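You operate a simulated robot arm through the tools that you are given. There is no shell and no other tool. Be economical: measure what you need, move in short steps, check, and stop when the job is done.

Carry out the task below with a simulated robot arm. There is one attempt and no reset: what you move stays moved.

Task
Put the bottle labelled "Shampoo" from the top of the side table on the green gel pack and the bottle marked "Gel" on the white dish.
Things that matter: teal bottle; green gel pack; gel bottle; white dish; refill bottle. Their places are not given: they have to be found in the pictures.

The check looks at the end state, three seconds after you hand in, the way a careful person would. Anything else that was tipped, shoved, dropped, spilled or broken makes it a failure.

Robot
A 5-joint arm with a two-finger parallel gripper, fixed in place. Base frame: the origin is at the foot of the arm, x ahead of it, y to its left, z up; the work surface is at about z = 0. Lengths are in mm, angles in rad, forces in N, time in s.
With the tool pointing down near the work surface it reaches from about 260 to 680 mm from the base axis. Its first joint turns from -1.152 to 1.152 rad. The tool tilts only in the upright plane through the base axis and itself; it spins freely about its own axis. Payload 2.9 kg.
The TCP is the grasp point between the finger pads, 30 mm short of the fingertips. In the tool frame z runs along the fingers and y along their closing line. The gripper opens to 110 mm. The fingers are 20 mm wide and 10 mm thick; the gripper's body (48 by 112 mm) begins 55 mm behind the TCP.
Orientation is told as [roll, pitch, yaw] about the base's x, y, z axes, in that order, counted from this pose: with the fingers straight down and closing along the base's y, the tool's x points along the base's -x, its y along +y and its z along -z.

Tools
- The arm moves only by the tool send_rows. Its argument "moves" is a list of rows, each a list of 7 numbers: the turn, a rotation vector about the base's x, y, z in units of 4 degrees (1.0 is 4 degrees), then the shift along the base's x, y, z in units of 20 mm (1.0 is 20 mm), then the closure, from 0 (fully open) to 1 (shut). In form: [[ax, ay, az, x, y, z, hand], ...]. A call has 1 to 12 rows; each row shifts and turns the commanded pose from where the row before left it. A call with a number of a shift or a turn outside -1 to 1 is refused whole. A row lasts 0.2 s, in which the tool goes at most 50 mm and 0.15 rad; a call with a longer step from one row to the next is refused whole, and so is a gripper value outside its range. A pose out of reach is approached as far as the arm can. The call stops where the force on the tool passes 40 N (or 10 N more than at its start, if that is more) or the arm is blocked; 0.2 s more then pass. The fingers move at their own pace (about 108 mm/s each) and stop on an object; they squeeze with about 29 N. The grip force told is the motor's: it shows also when the fingers shut on nothing. Time passes only in rows, and 0.2 s behind the last, so rows that do not move let the fingers close. The reply holds the time, the measured pose of the TCP, the force on the tool along the base axes, the opening and the grip force, in the units named above and with some noise, and new pictures: "pictures" is both (left out), scene, wrist or none.
- Cameras (640 x 400 px; columns grow to the right, rows downward): "scene" is fixed at [23, -461.8, 621.4]; the picture's right is [0.84, -0.54, 0.00], its down [-0.26, -0.40, -0.88] and it looks along [0.47, 0.74, -0.48] (base axes); focal length 356 px, centre (320, 200). "wrist" rides on the gripper at [-36, 0, -57] in the tool frame; the picture's right is [0.00, -1.00, 0.00], its down [0.97, 0.00, -0.24] and it looks along [0.24, 0.00, 0.97] (tool axes); focal length 218 px, centre (320, 200).
- locate(camera, pixels): there is no depth. For up to 12 entries [column, row, z] of the newest picture of that camera ("zoom" is the newest enlarged one), the place [x, y] in the base frame at which the ray of that pixel passes the height z, good to about 2 mm, but the place of the scene camera against the robot may be out by one fixed shift of up to 25 mm in any direction. No time passes.
- close_up(camera, box): a new picture of the part [left, top, right, bottom] of that camera's present view, enlarged. No time passes.
- hand_in(): hands the job in; it is judged then, once.

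Go step by step. Measure first, check grasps and placings, and put right what went wrong. The budget is 60 turns and 150 pictures, counting those below and the enlarged ones. Unless the task says otherwise, let go and move clear before handing in, and close with one line.

The tools are called after "Request:" by a JSON object that holds its "method" and its "body". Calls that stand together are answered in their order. send_rows: Moves the arm, as the interface text tells. Its arguments: {"type":"object","properties":{"moves":{"type":"array","items":{"type":"array","items":{"type":"number"}}},"pictures":{"type":"string","enum":["both","scene","wrist","none"]}},"required":["moves"]} The other tools are called the same way: locate (camera, pixels) gives the place at which the rays of pixels pass given heights; close_up (camera, box) takes an enlarged picture of a part of a camera's view; hand_in () hands the job in.

At the start:

```text
t: 0.0
tcp_pos: [371.6, 169.0, 340.9]
tool_rot: [-0.001, 0.0, 0.0]
force: [0.0, -0.5, 0.1]
width: 110.0
grip_force: 0.0
```

scene: 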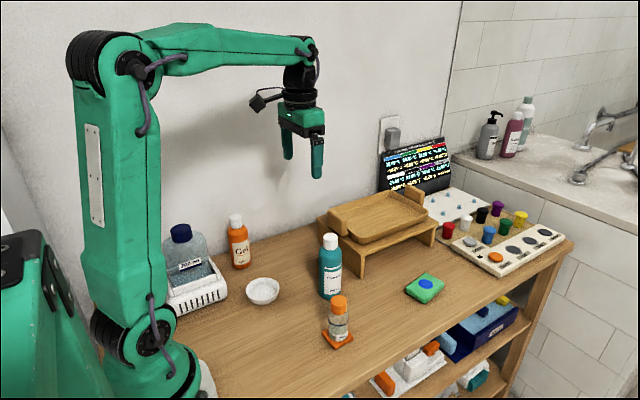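
wrist: 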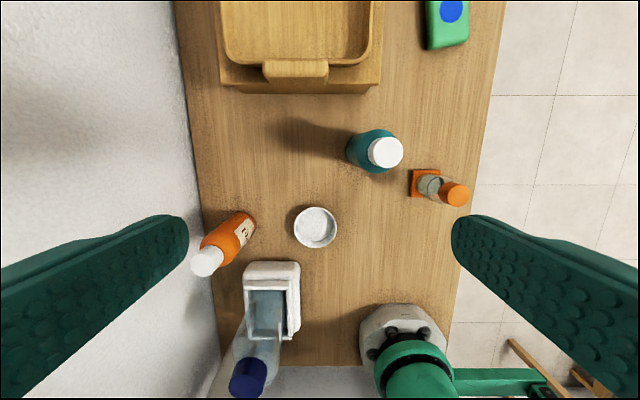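

The scene shows a teal bottle near (330,265), an orange Gel bottle at (238,240), a white dish at (262,291) and a green gel pack at (425,288). I'll zoom in to read the labels and locate these in the wrist view.

Request:
{"method": "close_up", "body": {"camera": "scene", "box": [200, 200, 460, 362]}}

Request:
{"method": "close_up", "body": {"camera": "wrist", "box": [180, 100, 500, 300]}}

Request:
{"method": "locate", "body": {"camera": "wrist", "pixels": [[315, 228, 0], [315, 228, 20], [372, 150, 0], [386, 153, 130], [447, 24, 0], [451, 12, 20], [240, 228, 0], [207, 262, 130], [424, 184, 0], [455, 194, 80], [270, 72, 50], [270, 93, 0]]}}

Request:
{"method": "locate", "body": {"camera": "scene", "pixels": [[263, 297, 0], [330, 295, 0], [330, 238, 130], [425, 292, 0], [425, 284, 20], [241, 266, 0], [236, 217, 130], [338, 341, 0], [340, 300, 80], [237, 217, 100], [330, 238, 110], [330, 238, 150]]}}

```text
2.46 times, centred on (330, 281) of scene
```

zoom: 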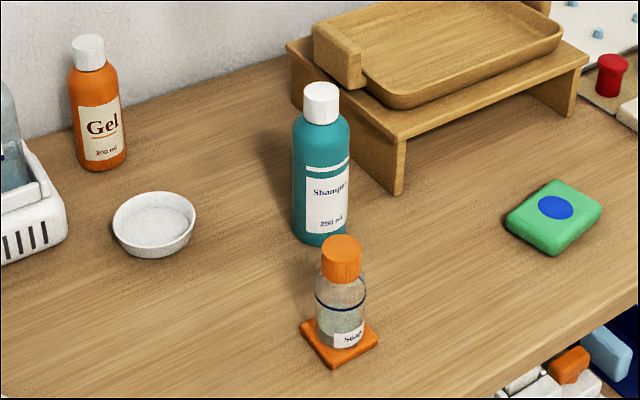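

```text
2.00 times, centred on (340, 200) of wrist
```

zoom: 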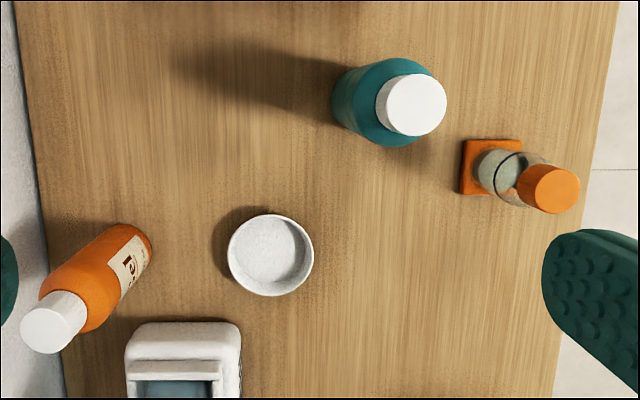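

```text
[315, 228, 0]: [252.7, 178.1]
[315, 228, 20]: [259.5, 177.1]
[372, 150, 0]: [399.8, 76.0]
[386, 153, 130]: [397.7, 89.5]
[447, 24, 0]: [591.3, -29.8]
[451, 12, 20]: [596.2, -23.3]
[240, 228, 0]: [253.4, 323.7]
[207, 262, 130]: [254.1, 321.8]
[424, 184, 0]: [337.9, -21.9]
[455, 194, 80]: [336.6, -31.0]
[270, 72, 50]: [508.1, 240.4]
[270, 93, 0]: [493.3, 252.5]
```

```text
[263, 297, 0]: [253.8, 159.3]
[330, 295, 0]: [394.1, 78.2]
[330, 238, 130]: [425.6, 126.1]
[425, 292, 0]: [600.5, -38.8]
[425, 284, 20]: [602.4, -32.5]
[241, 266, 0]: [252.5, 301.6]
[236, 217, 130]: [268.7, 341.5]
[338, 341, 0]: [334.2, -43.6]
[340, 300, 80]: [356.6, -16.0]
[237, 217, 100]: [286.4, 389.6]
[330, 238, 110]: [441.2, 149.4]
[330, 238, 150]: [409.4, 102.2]
```

The label on the teal bottle reads "Shampoo". Cross-checking the cameras puts Shampoo near (398,99) and about 165 mm tall, Gel near (255,318), the dish near (253,178) and the pack near (594,-28). The scene camera is about 20 mm low in y. I'll move above the Shampoo bottle.

Request:
{"method": "send_rows", "body": {"moves": [[0, 0, 0, 0.33, -0.875, -0.8, 0], [0, 0, 0, 0.33, -0.875, -0.8, 0], [0, 0, 0, 0.33, -0.875, -0.8, 0], [0, 0, 0, 0.33, -0.875, -0.8, 0], [0, 0, 0, 0, 0, 0, 0]]}}

```text
t: 1.2
tcp_pos: [397.9, 98.0, 276.4]
tool_rot: [0.002, 0.0, -0.002]
force: [0.2, -0.1, 0.7]
width: 110.0
grip_force: 0.1
```

scene: 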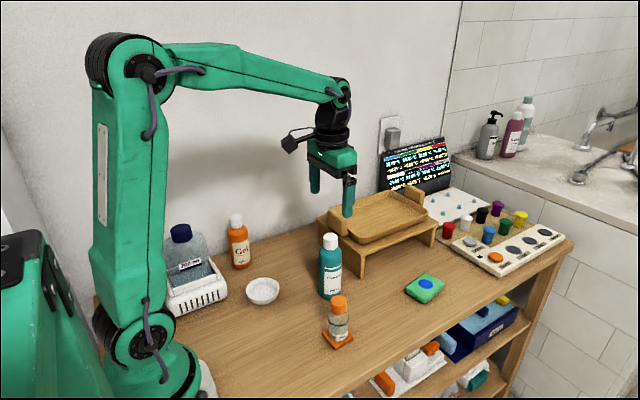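
wrist: 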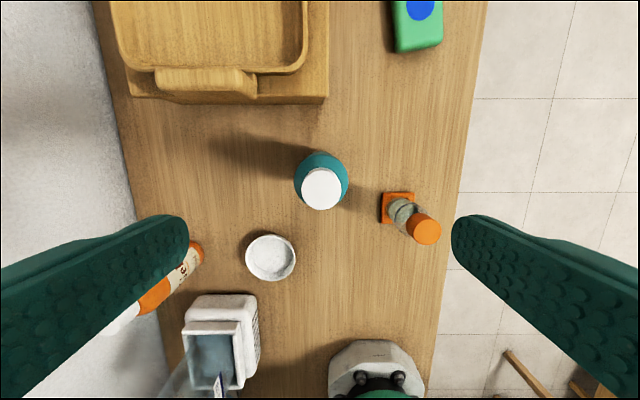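

The cap is centred at (321,189). I'll check the axis at several heights and measure the cap width.

Request:
{"method": "locate", "body": {"camera": "wrist", "pixels": [[321, 189, 140], [321, 189, 155], [321, 189, 165], [321, 189, 175], [301, 189, 165], [341, 189, 165], [269, 257, 0], [418, 47, 0], [269, 257, 20], [398, 207, 0]]}}

Request:
{"method": "close_up", "body": {"camera": "wrist", "box": [240, 120, 400, 220]}}

Request:
{"method": "close_up", "body": {"camera": "wrist", "box": [370, 0, 498, 80]}}

```text
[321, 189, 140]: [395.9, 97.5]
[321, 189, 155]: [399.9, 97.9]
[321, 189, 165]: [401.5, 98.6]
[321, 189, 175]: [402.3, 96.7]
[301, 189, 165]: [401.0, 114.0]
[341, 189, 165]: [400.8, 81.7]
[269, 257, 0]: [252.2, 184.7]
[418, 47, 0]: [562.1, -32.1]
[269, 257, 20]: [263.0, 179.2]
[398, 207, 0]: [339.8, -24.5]
```

```text
4.00 times, centred on (320, 170) of wrist
```

zoom: 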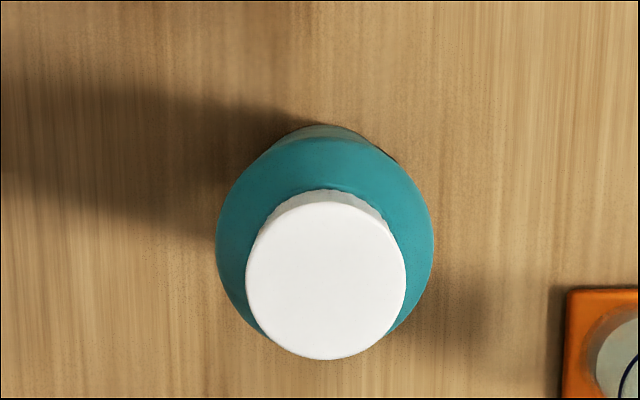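

```text
5.00 times, centred on (434, 40) of wrist
```

zoom: 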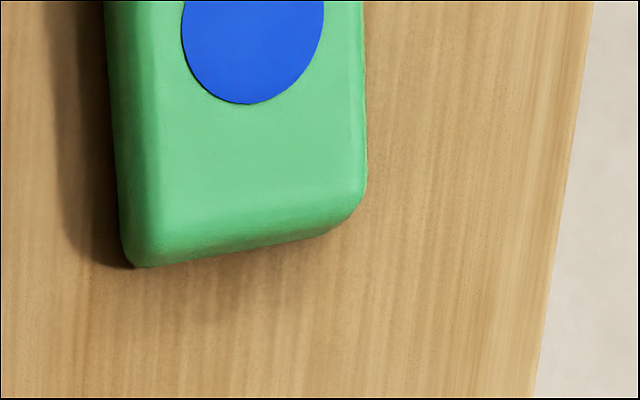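

The bottle axis is at about (400,97) and the two views put its height at about 155–160. I'll descend to z≈116, which keeps the palm clear of the cap.

Request:
{"method": "send_rows", "body": {"moves": [[0, 0, 0, 0.1, -0.03, -1, 0], [0, 0, 0, 0, 0, -1, 0], [0, 0, 0, 0, 0, -1, 0], [0, 0, 0, 0, 0, -1, 0], [0, 0, 0, 0, 0, -1, 0], [0, 0, 0, 0, 0, -1, 0], [0, 0, 0, 0, 0, -1, 0], [0, 0, 0, 0, 0, -1, 0], [0, 0, 0, 0, 0, 0, 0]]}}

Request:
{"method": "close_up", "body": {"camera": "scene", "box": [250, 150, 410, 310]}}

```text
t: 3.2
tcp_pos: [398.0, 97.4, 116.1]
tool_rot: [0.001, 0.002, 0.001]
force: [-0.4, -0.3, -1.2]
width: 109.9
grip_force: 0.1
```

scene: 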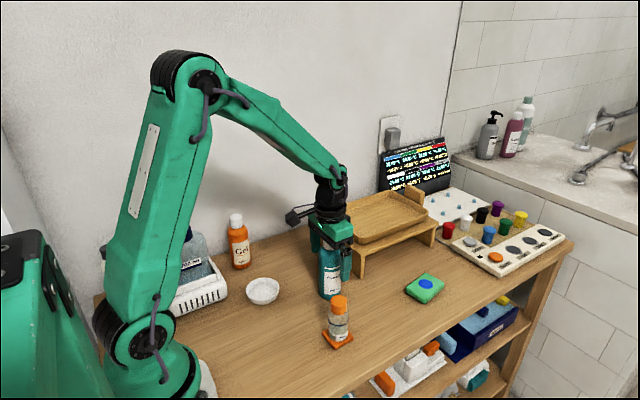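
wrist: 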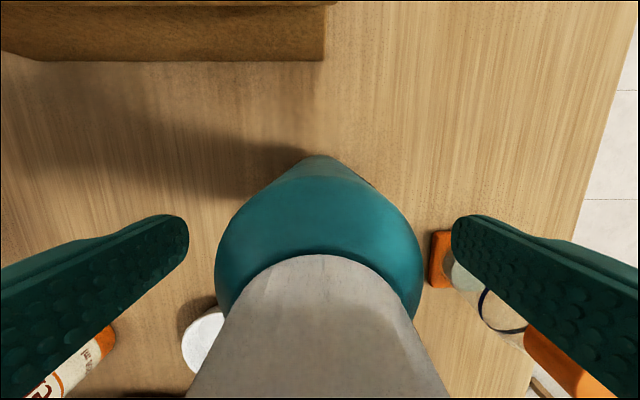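

```text
2.50 times, centred on (330, 230) of scene
```

zoom: 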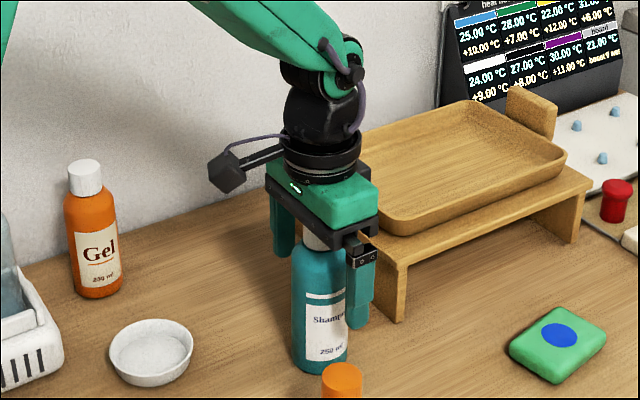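

The fingers straddle the bottle with the cap just below the palm and the forces near zero. I'll close here and check the grip.

Request:
{"method": "send_rows", "body": {"moves": [[0, 0, 0, 0, 0, 0, 1], [0, 0, 0, 0, 0, 0, 1], [0, 0, 0, 0, 0, 0, 1], [0, 0, 0, 0, 0, 0, 1]], "pictures": "wrist"}}

```text
t: 4.2
tcp_pos: [396.8, 96.9, 116.3]
tool_rot: [-0.001, -0.001, 0.001]
force: [0.4, -0.2, 0.2]
width: 52.8
grip_force: 29.5
```

wrist: 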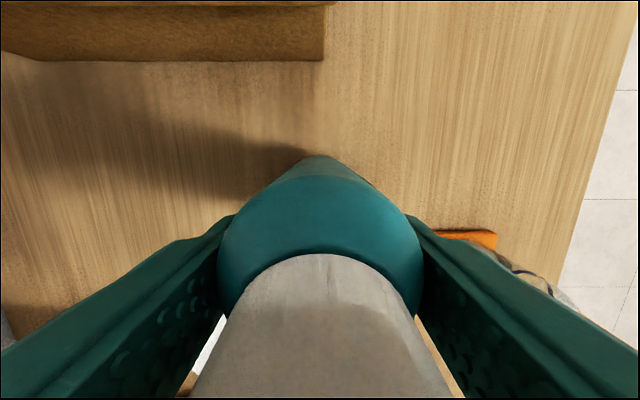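

The grip is solid at 52.8 mm and 29.5 N. I'll lift straight up 80 mm.

Request:
{"method": "send_rows", "body": {"moves": [[0, 0, 0, 0, 0, 0.5, 1], [0, 0, 0, 0, 0, 0.75, 1], [0, 0, 0, 0, 0, 0.75, 1], [0, 0, 0, 0, 0, 1, 1], [0, 0, 0, 0, 0, 1, 1], [0, 0, 0, 0, 0, 0, 1]]}}

```text
t: 5.6
tcp_pos: [398.9, 98.4, 194.6]
tool_rot: [-0.002, 0.0, 0.0]
force: [0.1, -0.3, -2.6]
width: 52.7
grip_force: 28.7
```

scene: 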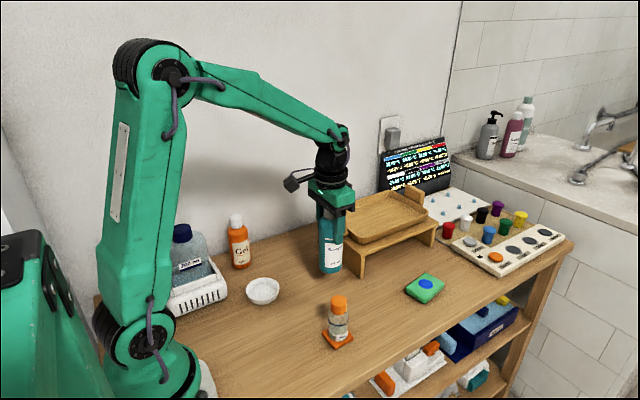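
wrist: 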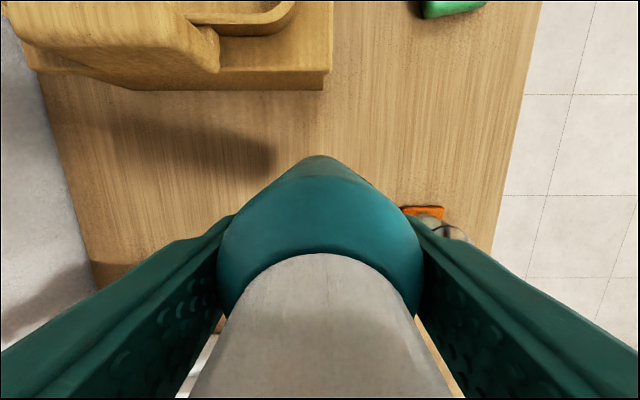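

The bottle is held upright and there is 80 mm of clearance. I'll carry it away from the rack towards the pack, stopping short to view the whole pack.

Request:
{"method": "send_rows", "body": {"moves": [[0, 0, 0, 0, -1, 0.5, 1], [0, 0, 0, 0, -1, 0.5, 1], [0, 0, 0, 0.5, -1, 0.5, 1], [0, 0, 0, 1, -1, 0, 1], [0, 0, 0, 1, -1, 0, 1], [0, 0, 0, 1, -0.6, 0, 1], [0, 0, 0, 1, 0, 0, 1], [0, 0, 0, 1, 0, 0, 1], [0, 0, 0, 0, 0, 0, 1]]}}

```text
t: 7.6
tcp_pos: [509.8, -12.1, 225.5]
tool_rot: [0.0, -0.001, -0.001]
force: [0.0, -0.1, -3.2]
width: 52.7
grip_force: 29.0
```

scene: 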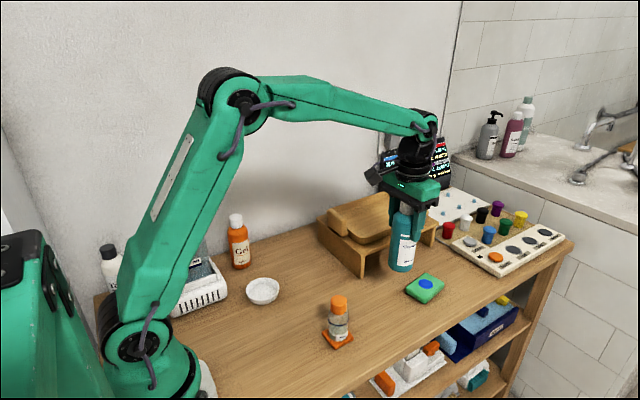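
wrist: 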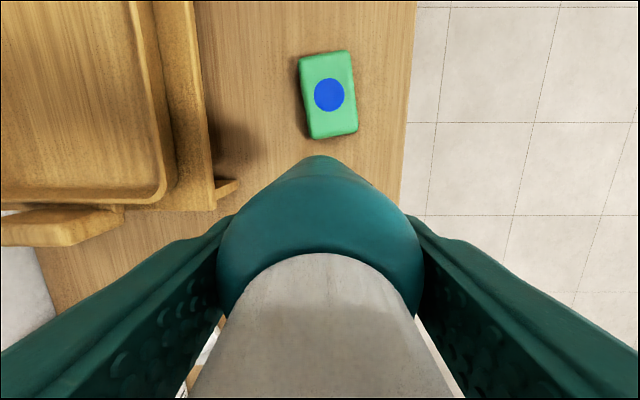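

The whole pack is now in view, with its blue disc at (329,94) and its extents near (299–357, 50–139). I'll locate it.

Request:
{"method": "locate", "body": {"camera": "wrist", "pixels": [[329, 94, 15], [329, 94, 20], [329, 94, 25], [311, 139, 0], [357, 130, 0], [347, 50, 15], [299, 58, 15], [313, 128, 20], [355, 122, 20]]}}

Request:
{"method": "close_up", "body": {"camera": "wrist", "box": [264, 40, 392, 150]}}

Request:
{"method": "close_up", "body": {"camera": "scene", "box": [370, 220, 480, 320]}}

Request:
{"method": "locate", "body": {"camera": "scene", "pixels": [[425, 284, 15], [425, 284, 20], [425, 284, 25]]}}

```text
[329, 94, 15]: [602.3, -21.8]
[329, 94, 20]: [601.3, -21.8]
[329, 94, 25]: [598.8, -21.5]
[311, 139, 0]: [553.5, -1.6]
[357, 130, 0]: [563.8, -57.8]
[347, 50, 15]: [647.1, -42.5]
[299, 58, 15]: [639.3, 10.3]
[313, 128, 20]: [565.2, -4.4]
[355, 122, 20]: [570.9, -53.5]
```

```text
3.64 times, centred on (328, 95) of wrist
```

zoom: 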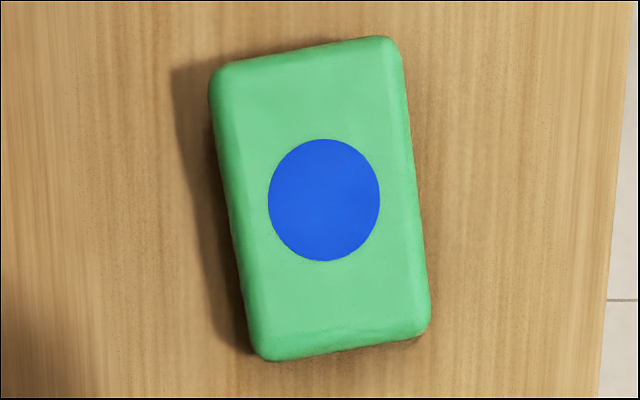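

```text
4.00 times, centred on (425, 270) of scene
```

zoom: 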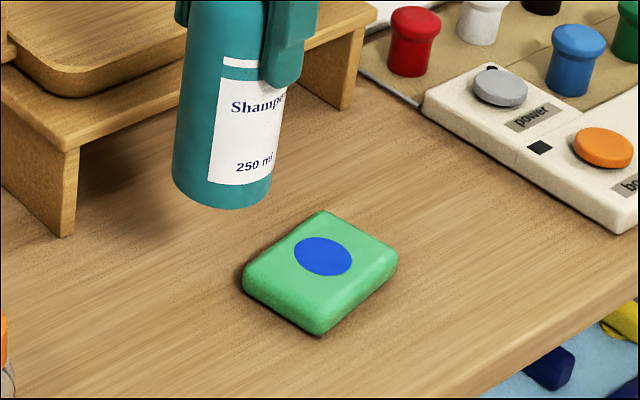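

```text
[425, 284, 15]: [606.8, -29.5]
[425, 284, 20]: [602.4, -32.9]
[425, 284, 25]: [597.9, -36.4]
```

The pack centre is at about (601,-22). I'll move over it (the bottle sits about 2 mm ahead of the TCP) and come down to z≈165, roughly 30 mm above the pack.

Request:
{"method": "send_rows", "body": {"moves": [[0, 0, 0, 0.9, -0.1, 0, 1], [0, 0, 0, 0.9, -0.1, 0, 1], [0, 0, 0, 0.9, -0.1, 0, 1], [0, 0, 0, 0.9, -0.1, 0, 1], [0, 0, 0, 0.85, -0.1, 0, 1], [0, 0, 0, 0, 0, -1, 1], [0, 0, 0, 0, 0, -1, 1], [0, 0, 0, 0, 0, -1, 1], [0, 0, 0, 0, 0, 0, 1]]}}

Request:
{"method": "close_up", "body": {"camera": "scene", "box": [370, 220, 480, 320]}}

```text
t: 9.6
tcp_pos: [597.6, -24.9, 167.5]
tool_rot: [0.0, 0.0, -0.001]
force: [-0.3, -1.2, -2.5]
width: 52.5
grip_force: 29.6
```

scene: 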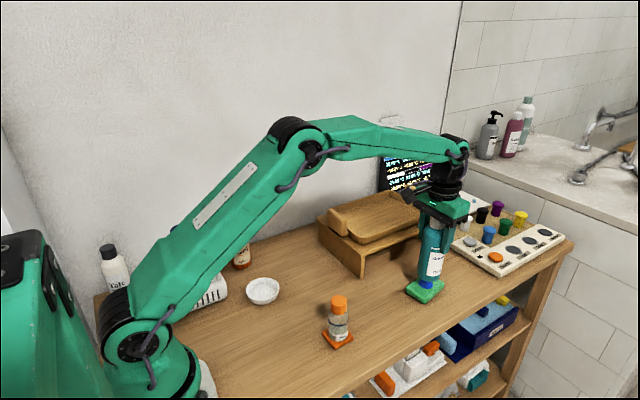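
wrist: 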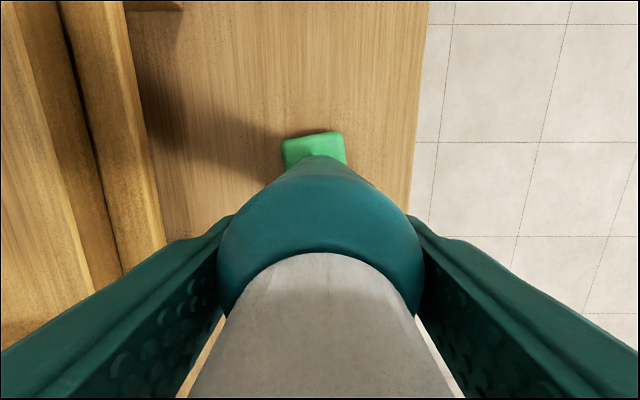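

```text
4.00 times, centred on (425, 270) of scene
```

zoom: 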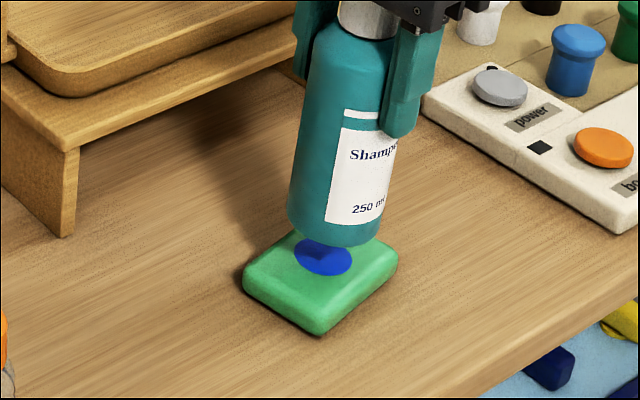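

The bottle is over the disc with about 30 mm to go. I'll lower in small steps and watch the z force.

Request:
{"method": "send_rows", "body": {"moves": [[0, 0, 0, 0.05, 0.1, -0.5, 1], [0, 0, 0, 0, 0, -0.4, 1], [0, 0, 0, 0, 0, 0, 1]], "pictures": "none"}}

Request:
{"method": "close_up", "body": {"camera": "scene", "box": [370, 220, 480, 320]}}

```text
t: 10.4
tcp_pos: [599.8, -20.6, 148.7]
tool_rot: [-0.001, -0.001, -0.002]
force: [0.7, 0.5, -2.7]
width: 52.4
grip_force: 29.0
```

```text
4.00 times, centred on (425, 270) of scene
```

zoom: 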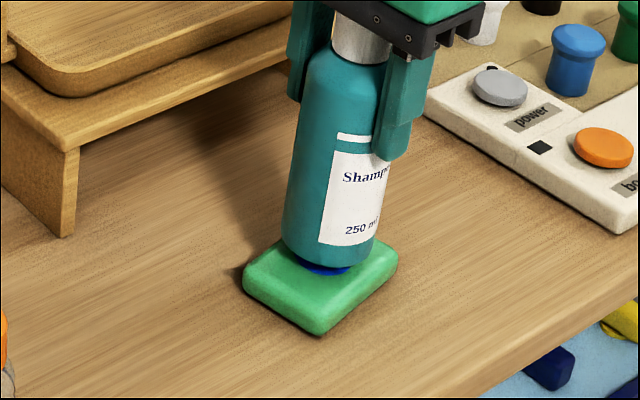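

There is no contact yet, with about 10 mm left. I'll continue down in finer steps.

Request:
{"method": "send_rows", "body": {"moves": [[0, 0, 0, 0, 0, -0.2, 1], [0, 0, 0, 0, 0, -0.15, 1], [0, 0, 0, 0, 0, 0, 1]], "pictures": "none"}}

Request:
{"method": "close_up", "body": {"camera": "scene", "box": [370, 220, 480, 320]}}

```text
t: 11.2
tcp_pos: [600.6, -22.0, 140.5]
tool_rot: [0.0, 0.0, 0.0]
force: [0.8, -0.3, -2.5]
width: 52.7
grip_force: 29.0
```

```text
4.00 times, centred on (425, 270) of scene
```

zoom: 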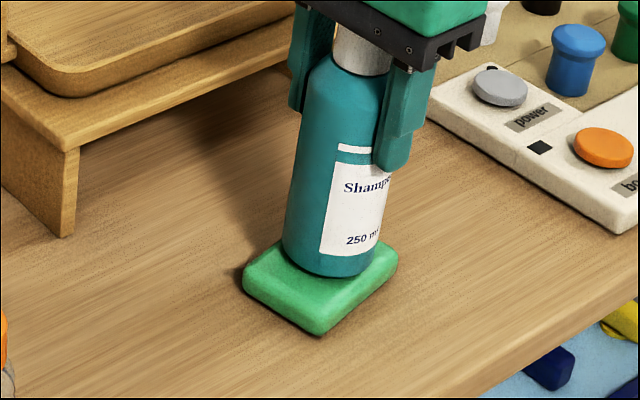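

Request:
{"method": "send_rows", "body": {"moves": [[0, 0, 0, 0, 0, -0.1, 1], [0, 0, 0, 0, 0, -0.05, 1], [0, 0, 0, 0, 0, 0, 1]], "pictures": "none"}}

```text
t: 12.0
tcp_pos: [598.6, -21.8, 139.9]
tool_rot: [0.0, 0.001, -0.001]
force: [0.9, -0.3, -2.4]
width: 52.9
grip_force: 28.5
```

There is still no load change, so I'll lower a little further.

Request:
{"method": "send_rows", "body": {"moves": [[0, 0, 0, 0, 0, -0.1, 1], [0, 0, 0, 0, 0, 0, 1]], "pictures": "none"}}

Request:
{"method": "close_up", "body": {"camera": "scene", "box": [370, 220, 480, 320]}}

```text
t: 12.6
tcp_pos: [598.9, -22.8, 137.6]
tool_rot: [0.001, -0.001, -0.001]
force: [-2.4, 0.0, 7.3]
width: 52.7
grip_force: 28.3
```

```text
4.00 times, centred on (425, 270) of scene
```

zoom: 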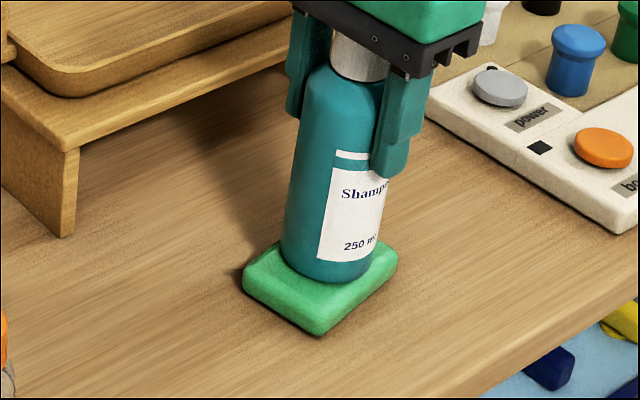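

Contact is confirmed at +7 N, and the bottle stands centred on the pack. I'll open gradually to about 80 mm and rise straight up.

Request:
{"method": "send_rows", "body": {"moves": [[0, 0, 0, 0, 0, 0.03, 0.48], [0, 0, 0, 0, 0, 0, 0.4], [0, 0, 0, 0, 0, 0, 0.25], [0, 0, 0, 0, 0, 0, 0.25]], "pictures": "both"}}

```text
t: 13.6
tcp_pos: [598.7, -22.2, 137.5]
tool_rot: [0.0, 0.0, 0.0]
force: [-1.0, 0.5, 0.0]
width: 82.7
grip_force: 0.0
```

scene: 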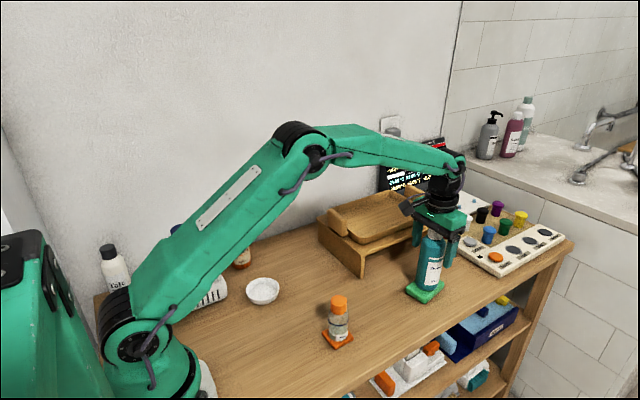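
wrist: 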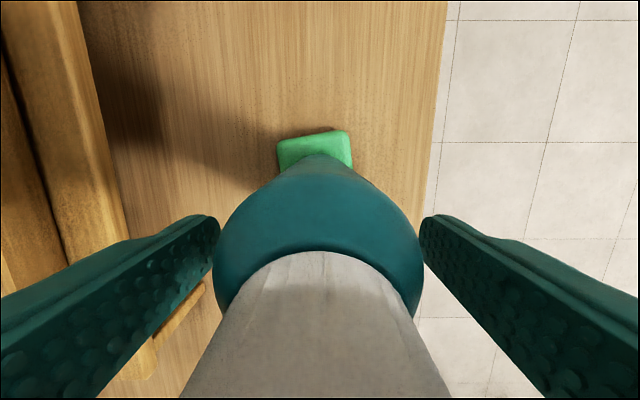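

The bottle stands free between the open fingers. I'll rise 140 mm.

Request:
{"method": "send_rows", "body": {"moves": [[0, 0, 0, 0, 0, 0.5, 0.25], [0, 0, 0, 0, 0, 1, 0.25], [0, 0, 0, 0, 0, 1, 0.25], [0, 0, 0, 0, 0, 1, 0.25], [0, 0, 0, 0, 0, 1, 0.25], [0, 0, 0, 0, 0, 1, 0.25], [0, 0, 0, 0, 0, 1, 0.25], [0, 0, 0, 0, 0, 0, 0]]}}

```text
t: 15.4
tcp_pos: [600.8, -21.7, 266.6]
tool_rot: [-0.001, -0.001, 0.001]
force: [-0.1, -0.2, 0.0]
width: 110.1
grip_force: 0.0
```

scene: 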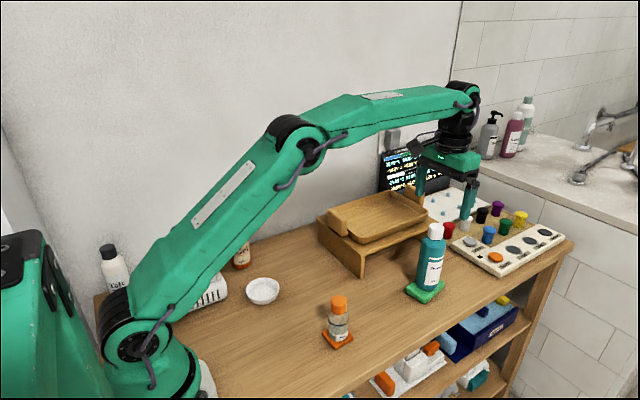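
wrist: 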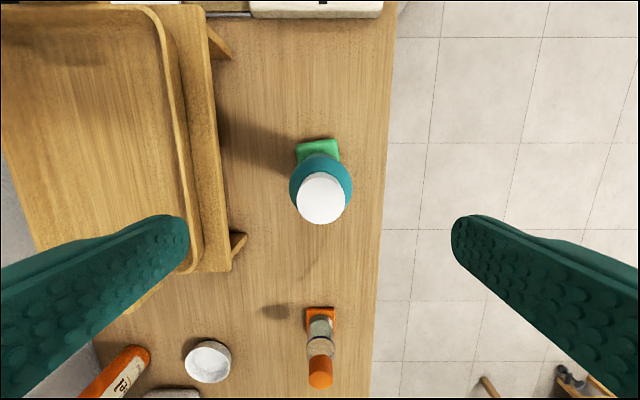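

Shampoo stands on the pack. Next I'll travel high over the rack towards the Gel bottle, stopping at about (330,240) to look.

Request:
{"method": "send_rows", "body": {"moves": [[0, 0, 0, -1, 0.9, 0.5, 0], [0, 0, 0, -1, 1, 0.5, 0], [0, 0, 0, -1, 1, 0.5, 0], [0, 0, 0, -1, 1, 0, 0], [0, 0, 0, -1, 1, 0, 0], [0, 0, 0, -1, 1, 0, 0], [0, 0, 0, -1, 1, 0, 0], [0, 0, 0, -1, 1, 0, 0], [0, 0, 0, -1, 1, 0, 0], [0, 0, 0, -1, 1, 0, 0], [0, 0, 0, -1, 1, 0, 0], [0, 0, 0, -1, 1, 0, 0]]}}

```text
t: 18.0
tcp_pos: [360.4, 215.0, 298.8]
tool_rot: [-0.001, 0.0, -0.002]
force: [0.1, -0.1, 0.1]
width: 110.1
grip_force: 0.0
```

scene: 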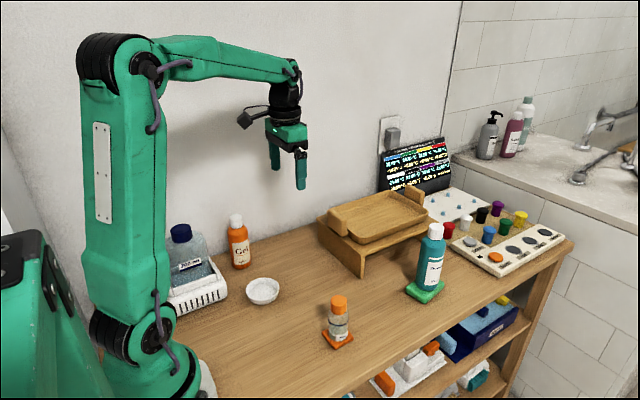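
wrist: 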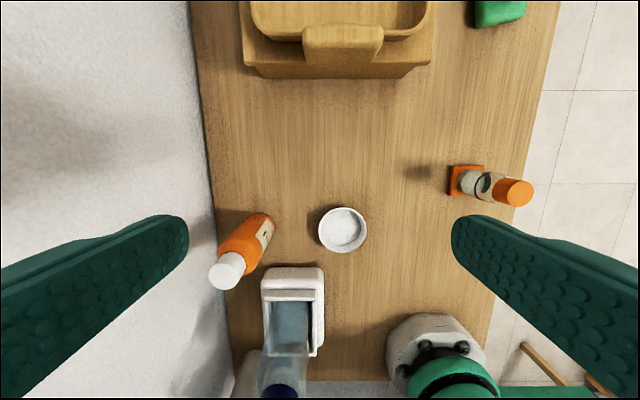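

The Gel cap is at (227,271), the wall/table edge is near column 214, and the basket is at (293,310). I'll measure these.

Request:
{"method": "locate", "body": {"camera": "wrist", "pixels": [[227, 271, 130], [227, 271, 140], [227, 271, 150], [227, 271, 160], [217, 240, 0], [342, 230, 0], [342, 230, 20], [264, 273, 40], [322, 269, 40], [259, 228, 0], [279, 392, 170], [212, 269, 140]]}}

Request:
{"method": "close_up", "body": {"camera": "wrist", "box": [192, 190, 384, 310]}}

Request:
{"method": "close_up", "body": {"camera": "scene", "box": [150, 190, 310, 320]}}

```text
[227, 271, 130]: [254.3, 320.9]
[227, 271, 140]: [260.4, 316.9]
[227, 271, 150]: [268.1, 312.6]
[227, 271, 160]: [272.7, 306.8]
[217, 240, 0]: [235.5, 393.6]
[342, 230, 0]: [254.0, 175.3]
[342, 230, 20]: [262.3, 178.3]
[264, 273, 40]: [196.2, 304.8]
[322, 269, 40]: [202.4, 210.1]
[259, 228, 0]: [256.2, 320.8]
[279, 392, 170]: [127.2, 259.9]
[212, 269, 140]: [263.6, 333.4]
```

```text
3.33 times, centred on (288, 250) of wrist
```

zoom: 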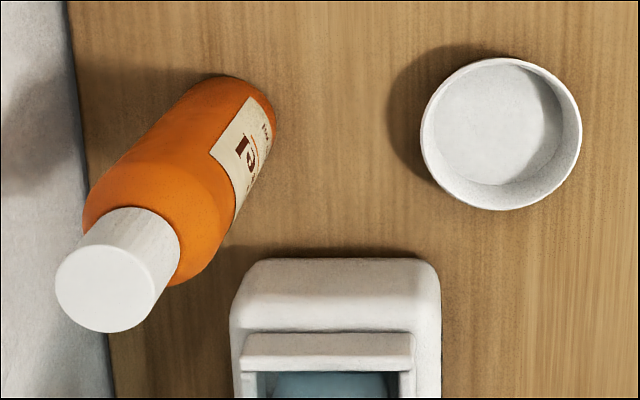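

```text
3.08 times, centred on (230, 255) of scene
```

zoom: 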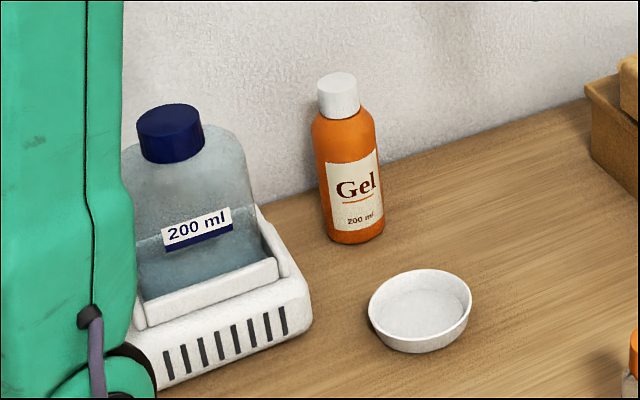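

Gel is near (256,319) and about 140 mm tall. The wall is at y≈393 and the basket is at x<200, so closing along x (yaw -90°) is safest. I'll turn the tool while moving over the bottle.

Request:
{"method": "send_rows", "body": {"moves": [[0, 0, -1, -0.45, 0.3, -0.1, 0], [0, 0, -1, -0.45, 0.3, -0.1, 0], [0, 0, -1, -0.45, 0.3, -0.1, 0], [0, 0, -1, -0.45, 0.3, -0.1, 0], [0, 0, -1, -0.45, 0.3, -0.1, 0], [0, 0, -1, -0.45, 0.3, -0.1, 0], [0, 0, -1, -0.45, 0.3, -0.1, 0], [0, 0, -1, -0.45, 0.3, -0.1, 0], [0, 0, -1, -0.45, 0.3, -0.1, 0], [0, 0, -1, -0.45, 0.3, -0.1, 0], [0, 0, -1, -0.45, 0.3, -0.1, 0]], "pictures": "none"}}

Request:
{"method": "send_rows", "body": {"moves": [[0, 0, -1, 0, 0.2, 0, 0], [0, 0, -1, 0, 0.2, 0, 0], [0, 0, -1, 0, 0.2, 0, 0], [0, 0, -1, 0, 0.2, 0, 0], [0, 0, -1, 0, 0.2, 0, 0], [0, 0, -1, 0, 0.2, 0, 0], [0, 0, -1, 0, 0.2, 0, 0], [0, 0, -1, 0, 0.2, 0, 0], [0, 0, -1, 0, 0.2, 0, 0], [0, 0, -1, 0, 0, 0, 0], [0, 0, -1, 0, 0, 0, 0], [0, 0, -0.5, 0, 0, 0, 0]]}}

```text
t: 20.4
tcp_pos: [259.6, 283.5, 275.5]
tool_rot: [0.001, -0.001, -0.77]
force: [0.1, -0.1, 1.0]
width: 110.1
grip_force: 0.0
```

```text
t: 21.8
tcp_pos: [257.6, 300.8, 276.0]
tool_rot: [-0.009, -0.004, -1.144]
force: [-1.0, -5.3, 1.5]
width: 110.2
grip_force: 0.0
stopped in row 6: the force on the tool passed its limit (the readings are from after the stop); the commanded pose is now the measured one
```

scene: 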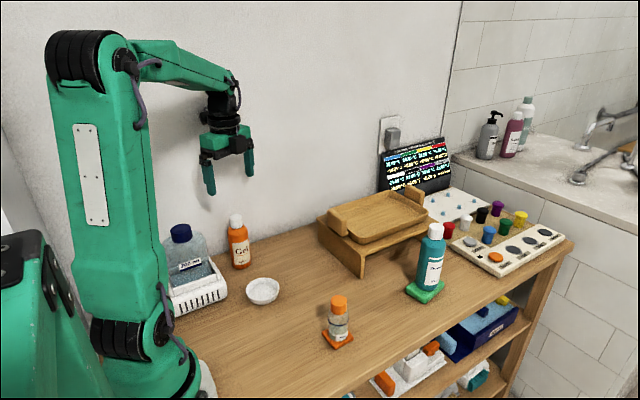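
wrist: 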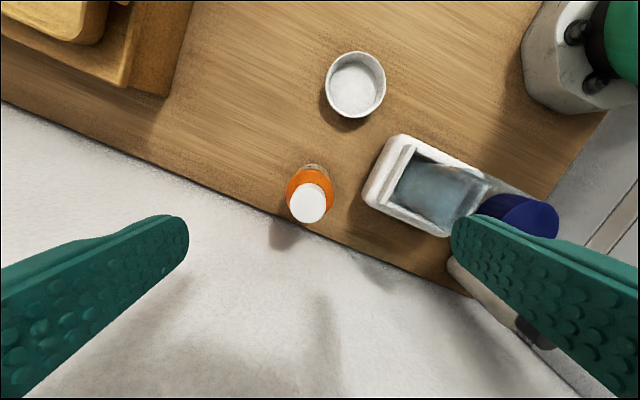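

The force limit stopped the move at yaw -1.144, so something on the tool or arm touched, probably on the wall. I'll zoom on the gripper to see what.

Request:
{"method": "close_up", "body": {"camera": "scene", "box": [130, 30, 330, 230]}}

```text
2.00 times, centred on (230, 130) of scene
```

zoom: 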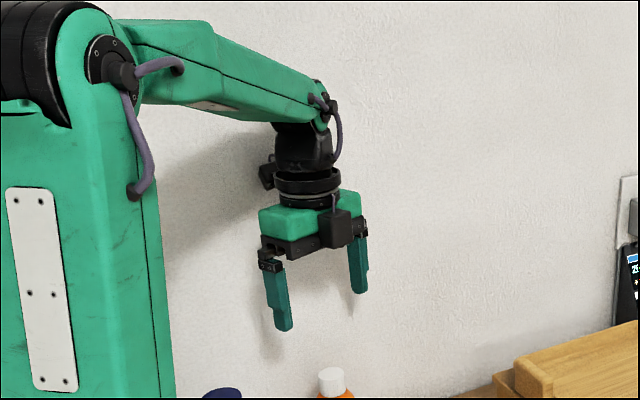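

A black box on the back of the tool (at zoom (267,175)) touched the wall, and only the wall. I'll back away and spin the other way, to yaw +90°, so that box points away from the wall.

Request:
{"method": "send_rows", "body": {"moves": [[0, 0, 0, 0.2, -0.8, 0, 0], [0, 0, 1, 0.2, -0.8, 0, 0], [0, 0, 1, 0, -0.4, 0, 0], [0, 0, 1, 0, 0, 0, 0], [0, 0, 1, 0, 0, 0, 0], [0, 0, 1, 0, 0, 0, 0], [0, 0, 1, 0, 0, 0, 0], [0, 0, 1, 0, 0, 0, 0], [0, 0, 1, 0, 0, 0, 0], [0, 0, 1, 0, 0, 0, 0], [0, 0, 1, 0, 0, 0, 0], [0, 0, 1, 0, 0, 0, 0]], "pictures": "none"}}

Request:
{"method": "send_rows", "body": {"moves": [[0, 0, 1, 0, 0, 0, 0], [0, 0, 1, 0, 0, 0, 0], [0, 0, 1, 0, 0, 0, 0], [0, 0, 1, 0, 0, 0, 0], [0, 0, 1, 0, 0, 0, 0], [0, 0, 1, 0, 0, 0, 0], [0, 0, 1, 0, 0, 0, 0], [0, 0, 1, 0, 0, 0, 0], [0, 0, 1, 0, 0, 0, 0], [0, 0, 1, 0, 0, 0, 0], [0, 0, 1, 0, 0, 0, 0], [0, 0, 1, 0, 0, 0, 0]], "pictures": "none"}}

Request:
{"method": "send_rows", "body": {"moves": [[0, 0, 1, 0, 0, 0, 0], [0, 0, 1, 0, 0, 0, 0], [0, 0, 1, 0, 0, 0, 0], [0, 0, 1, 0, 0, 0, 0], [0, 0, 1, 0, 0, 0, 0], [0, 0, 1, 0, 0, 0, 0], [0, 0, 1, 0, 0, 0, 0], [0, 0, 1, 0, 0, 0, 0], [0, 0, 1, 0, 0, 0, 0], [0, 0, 1, 0, 0, 0, 0], [0, 0, 1, 0, 0, 0, 0], [0, 0, 1, 0, 0, 0, 0]], "pictures": "both"}}

```text
t: 24.4
tcp_pos: [265.8, 261.6, 275.0]
tool_rot: [-0.005, 0.001, -0.374]
force: [0.1, 0.8, 0.2]
width: 110.2
grip_force: 0.0
```

```text
t: 26.9
tcp_pos: [264.9, 260.6, 274.9]
tool_rot: [0.0, -0.001, 0.462]
force: [-0.2, 0.0, 0.0]
width: 109.9
grip_force: 0.0
```

```text
t: 29.6
tcp_pos: [265.9, 262.2, 274.9]
tool_rot: [-0.002, -0.006, 1.3]
force: [0.0, -0.4, 0.5]
width: 109.9
grip_force: 0.1
```

scene: 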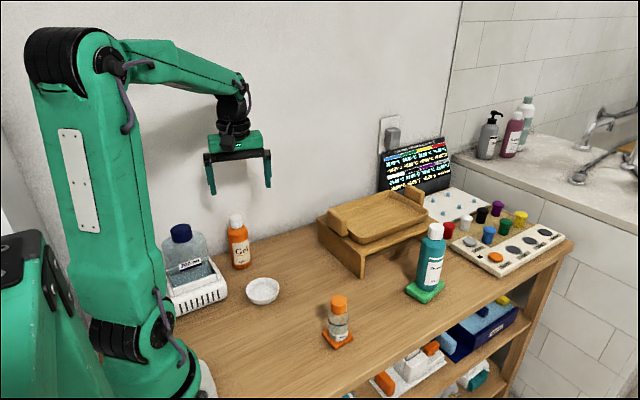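
wrist: 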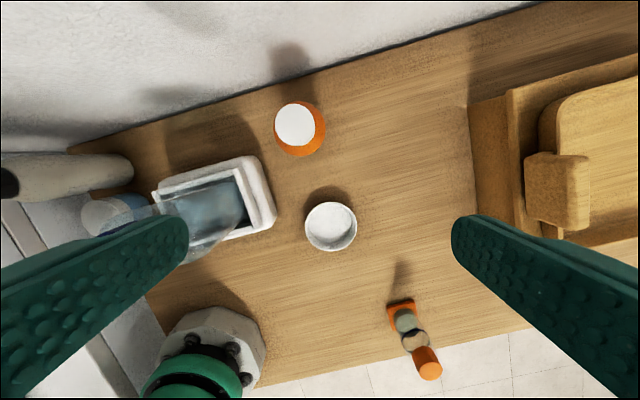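

Spun clear to yaw 1.30, with nothing disturbed. Now I'll measure Gel (cap at (295,124)) and the dish (330,226) from here.

Request:
{"method": "locate", "body": {"camera": "wrist", "pixels": [[295, 124, 130], [295, 124, 140], [295, 124, 150], [303, 143, 0], [275, 119, 140], [316, 124, 140], [330, 226, 0], [331, 224, 20], [244, 160, 40], [319, 68, 0]]}}

Request:
{"method": "close_up", "body": {"camera": "wrist", "box": [240, 80, 400, 260]}}

```text
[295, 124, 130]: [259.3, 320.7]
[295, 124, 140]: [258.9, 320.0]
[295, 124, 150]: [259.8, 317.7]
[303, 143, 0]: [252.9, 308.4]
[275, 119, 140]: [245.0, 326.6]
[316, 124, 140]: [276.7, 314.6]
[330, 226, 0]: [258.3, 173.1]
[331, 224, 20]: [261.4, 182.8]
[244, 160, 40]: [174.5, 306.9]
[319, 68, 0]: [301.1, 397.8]
```

```text
2.22 times, centred on (320, 170) of wrist
```

zoom: 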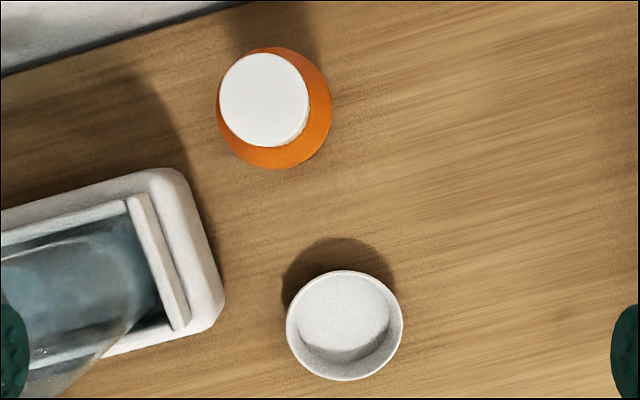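

Gel is at (259,319) with its top at z≈141–147. I'll shift over it with the fingers narrowed to about 88 mm, and descend partway.

Request:
{"method": "send_rows", "body": {"moves": [[0, 0, 0, -0.12, 0.9, 0, 0.2], [0, 0, 0, -0.12, 0.95, 0, 0.2], [0, 0, 0, -0.1, 1, 0, 0.2], [0, 0, 0, 0, 0, -1, 0.2], [0, 0, 0, 0, 0, -1, 0.2], [0, 0, 0, 0, 0, -1, 0.2], [0, 0, 0, 0, 0, -0.8, 0.2], [0, 0, 0, 0, 0, 0, 0.2]]}}

```text
t: 31.4
tcp_pos: [259.4, 317.9, 198.3]
tool_rot: [-0.004, -0.005, 1.302]
force: [0.6, 0.2, -0.1]
width: 88.0
grip_force: 0.1
```

scene: 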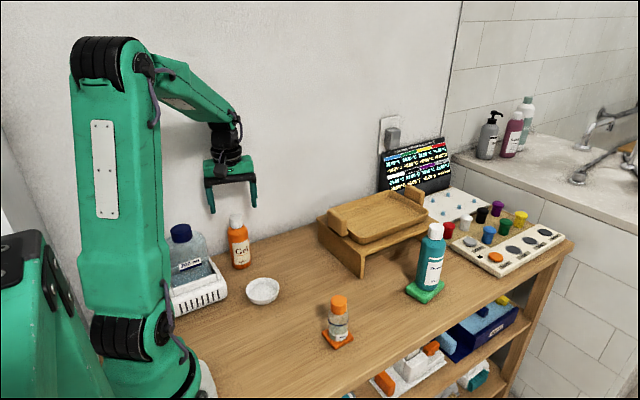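
wrist: 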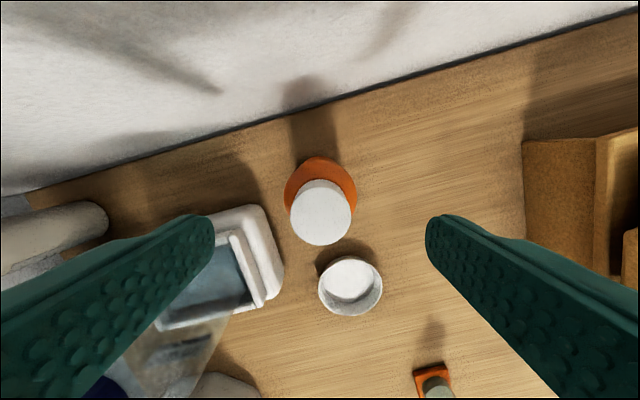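

The cap is centred at (321,212). I'll check the alignment at its height.

Request:
{"method": "locate", "body": {"camera": "wrist", "pixels": [[321, 212, 130], [321, 212, 140], [321, 212, 147], [351, 286, 0], [350, 284, 20], [243, 205, 40]]}}

Request:
{"method": "close_up", "body": {"camera": "wrist", "box": [240, 140, 400, 330]}}

```text
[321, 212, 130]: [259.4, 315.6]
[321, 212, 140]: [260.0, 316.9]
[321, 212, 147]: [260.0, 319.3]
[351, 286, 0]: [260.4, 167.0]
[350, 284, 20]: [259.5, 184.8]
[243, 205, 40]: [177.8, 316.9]
```

```text
2.11 times, centred on (320, 235) of wrist
```

zoom: 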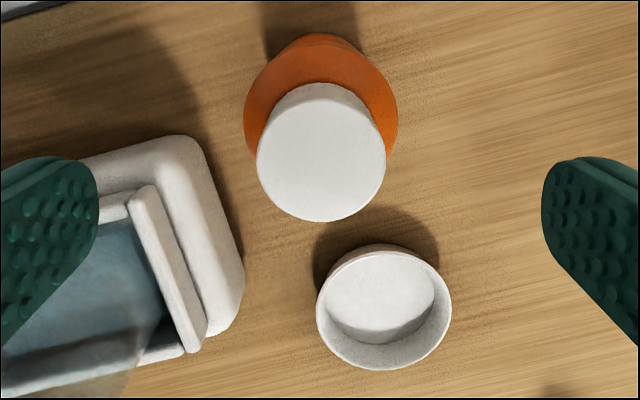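

Aligned to within 1–2 mm. I'll descend to z≈98 and then close.

Request:
{"method": "send_rows", "body": {"moves": [[0, 0, 0, 0, 0, -1, 0.2], [0, 0, 0, 0, 0, -1, 0.2], [0, 0, 0, 0, 0, -1, 0.2], [0, 0, 0, 0, 0, -1, 0.2], [0, 0, 0, 0, 0, -1, 0.2], [0, 0, 0, 0, 0, 0, 0.2]]}}

Request:
{"method": "close_up", "body": {"camera": "scene", "box": [150, 150, 310, 310]}}

```text
t: 32.8
tcp_pos: [258.3, 320.1, 98.8]
tool_rot: [-0.002, -0.007, 1.299]
force: [0.3, 0.5, -0.3]
width: 88.2
grip_force: 0.1
```

scene: 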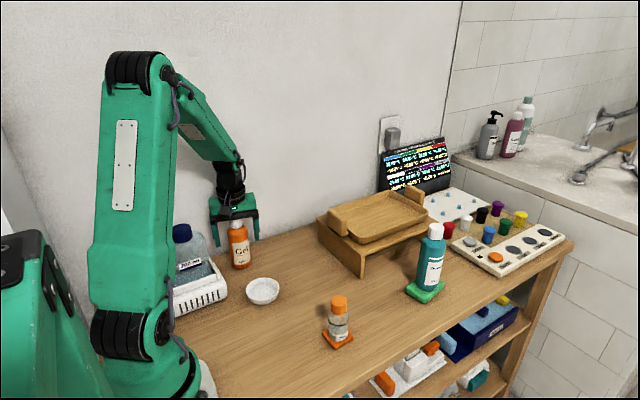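
wrist: 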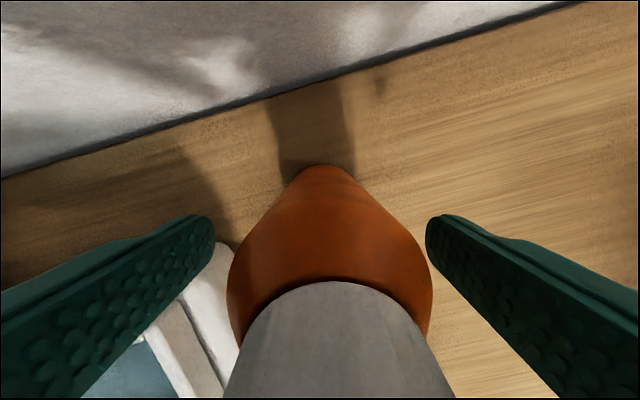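

```text
2.50 times, centred on (230, 230) of scene
```

zoom: 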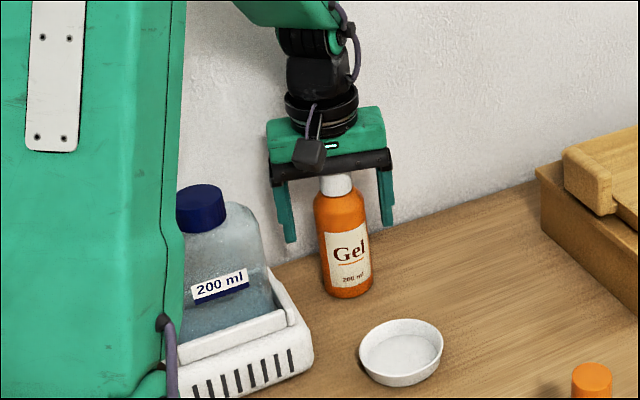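

The bottle sits about 4 mm off-centre to the picture's right (at 330 against 320). I'll nudge the tool by that much and close.

Request:
{"method": "send_rows", "body": {"moves": [[0, 0, 0, 0.17, -0.05, 0, 0.2], [0, 0, 0, 0, 0, 0, 0.2], [0, 0, 0, 0, 0, 0, 0.45], [0, 0, 0, 0, 0, 0, 0.6], [0, 0, 0, 0, 0, 0, 1], [0, 0, 0, 0, 0, 0, 1], [0, 0, 0, 0, 0, 0, 1]], "pictures": "wrist"}}

```text
t: 34.4
tcp_pos: [261.3, 318.5, 98.5]
tool_rot: [-0.003, -0.006, 1.301]
force: [-0.7, 0.7, 0.8]
width: 50.2
grip_force: 28.9
```

wrist: 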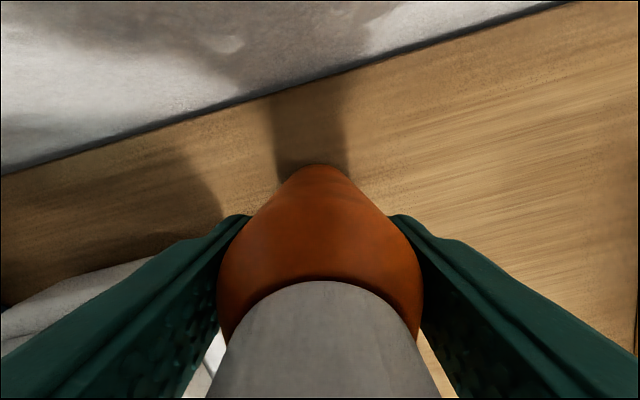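

The grip is secure at 50.2 mm and 28.9 N. I'll lift 70 mm.

Request:
{"method": "send_rows", "body": {"moves": [[0, 0, 0, 0, 0, 0.5, 1], [0, 0, 0, 0, 0, 1, 1], [0, 0, 0, 0, 0, 1, 1], [0, 0, 0, 0, 0, 1, 1], [0, 0, 0, 0, 0, 0, 1]], "pictures": "none"}}

Request:
{"method": "send_rows", "body": {"moves": [[0, 0, 0, 0, -0.8, 0, 1], [0, 0, 0, 0, -0.8, 0, 1], [0, 0, 0, 0, -0.8, 0, 1], [0, 0, 0, 0, -0.8, 0, 1], [0, 0, 0, 0, -0.8, 0, 1], [0, 0, 0, 0, 0, 0, 1]]}}

```text
t: 35.5
tcp_pos: [261.8, 316.6, 166.7]
tool_rot: [-0.004, -0.005, 1.301]
force: [-0.1, -0.2, -2.1]
width: 50.3
grip_force: 29.2
```

```text
t: 37.0
tcp_pos: [260.5, 237.4, 169.0]
tool_rot: [-0.004, -0.008, 1.299]
force: [0.6, 0.1, -2.6]
width: 50.3
grip_force: 29.5
```

scene: 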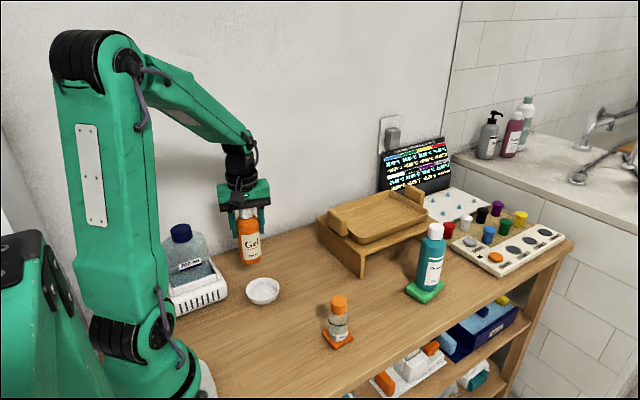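
wrist: 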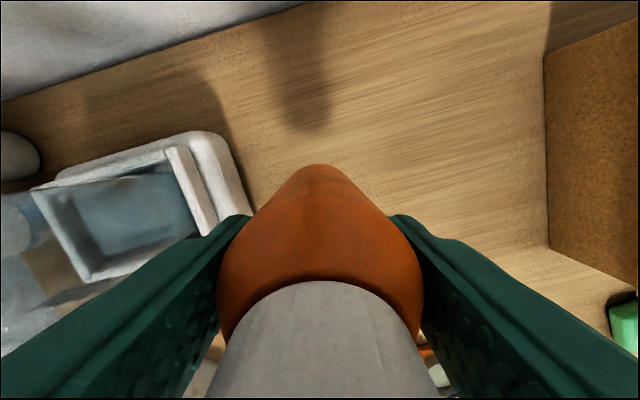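

Carried cleanly. I'll refine the dish centre with the scene camera before going over it.

Request:
{"method": "close_up", "body": {"camera": "scene", "box": [222, 260, 302, 320]}}

Request:
{"method": "locate", "body": {"camera": "scene", "pixels": [[263, 290, 15], [263, 290, 20], [263, 290, 25], [425, 284, 23], [242, 265, 0], [338, 341, 0]]}}

```text
6.67 times, centred on (262, 290) of scene
```

zoom: 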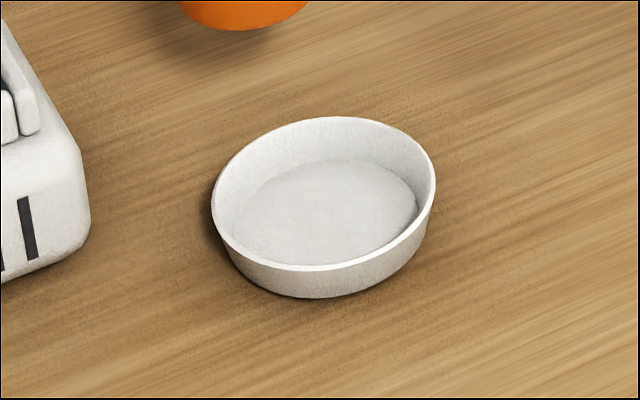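

```text
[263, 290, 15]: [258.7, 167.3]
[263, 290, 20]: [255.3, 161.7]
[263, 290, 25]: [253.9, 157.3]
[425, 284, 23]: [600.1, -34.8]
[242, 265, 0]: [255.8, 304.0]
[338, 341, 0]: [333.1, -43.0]
```

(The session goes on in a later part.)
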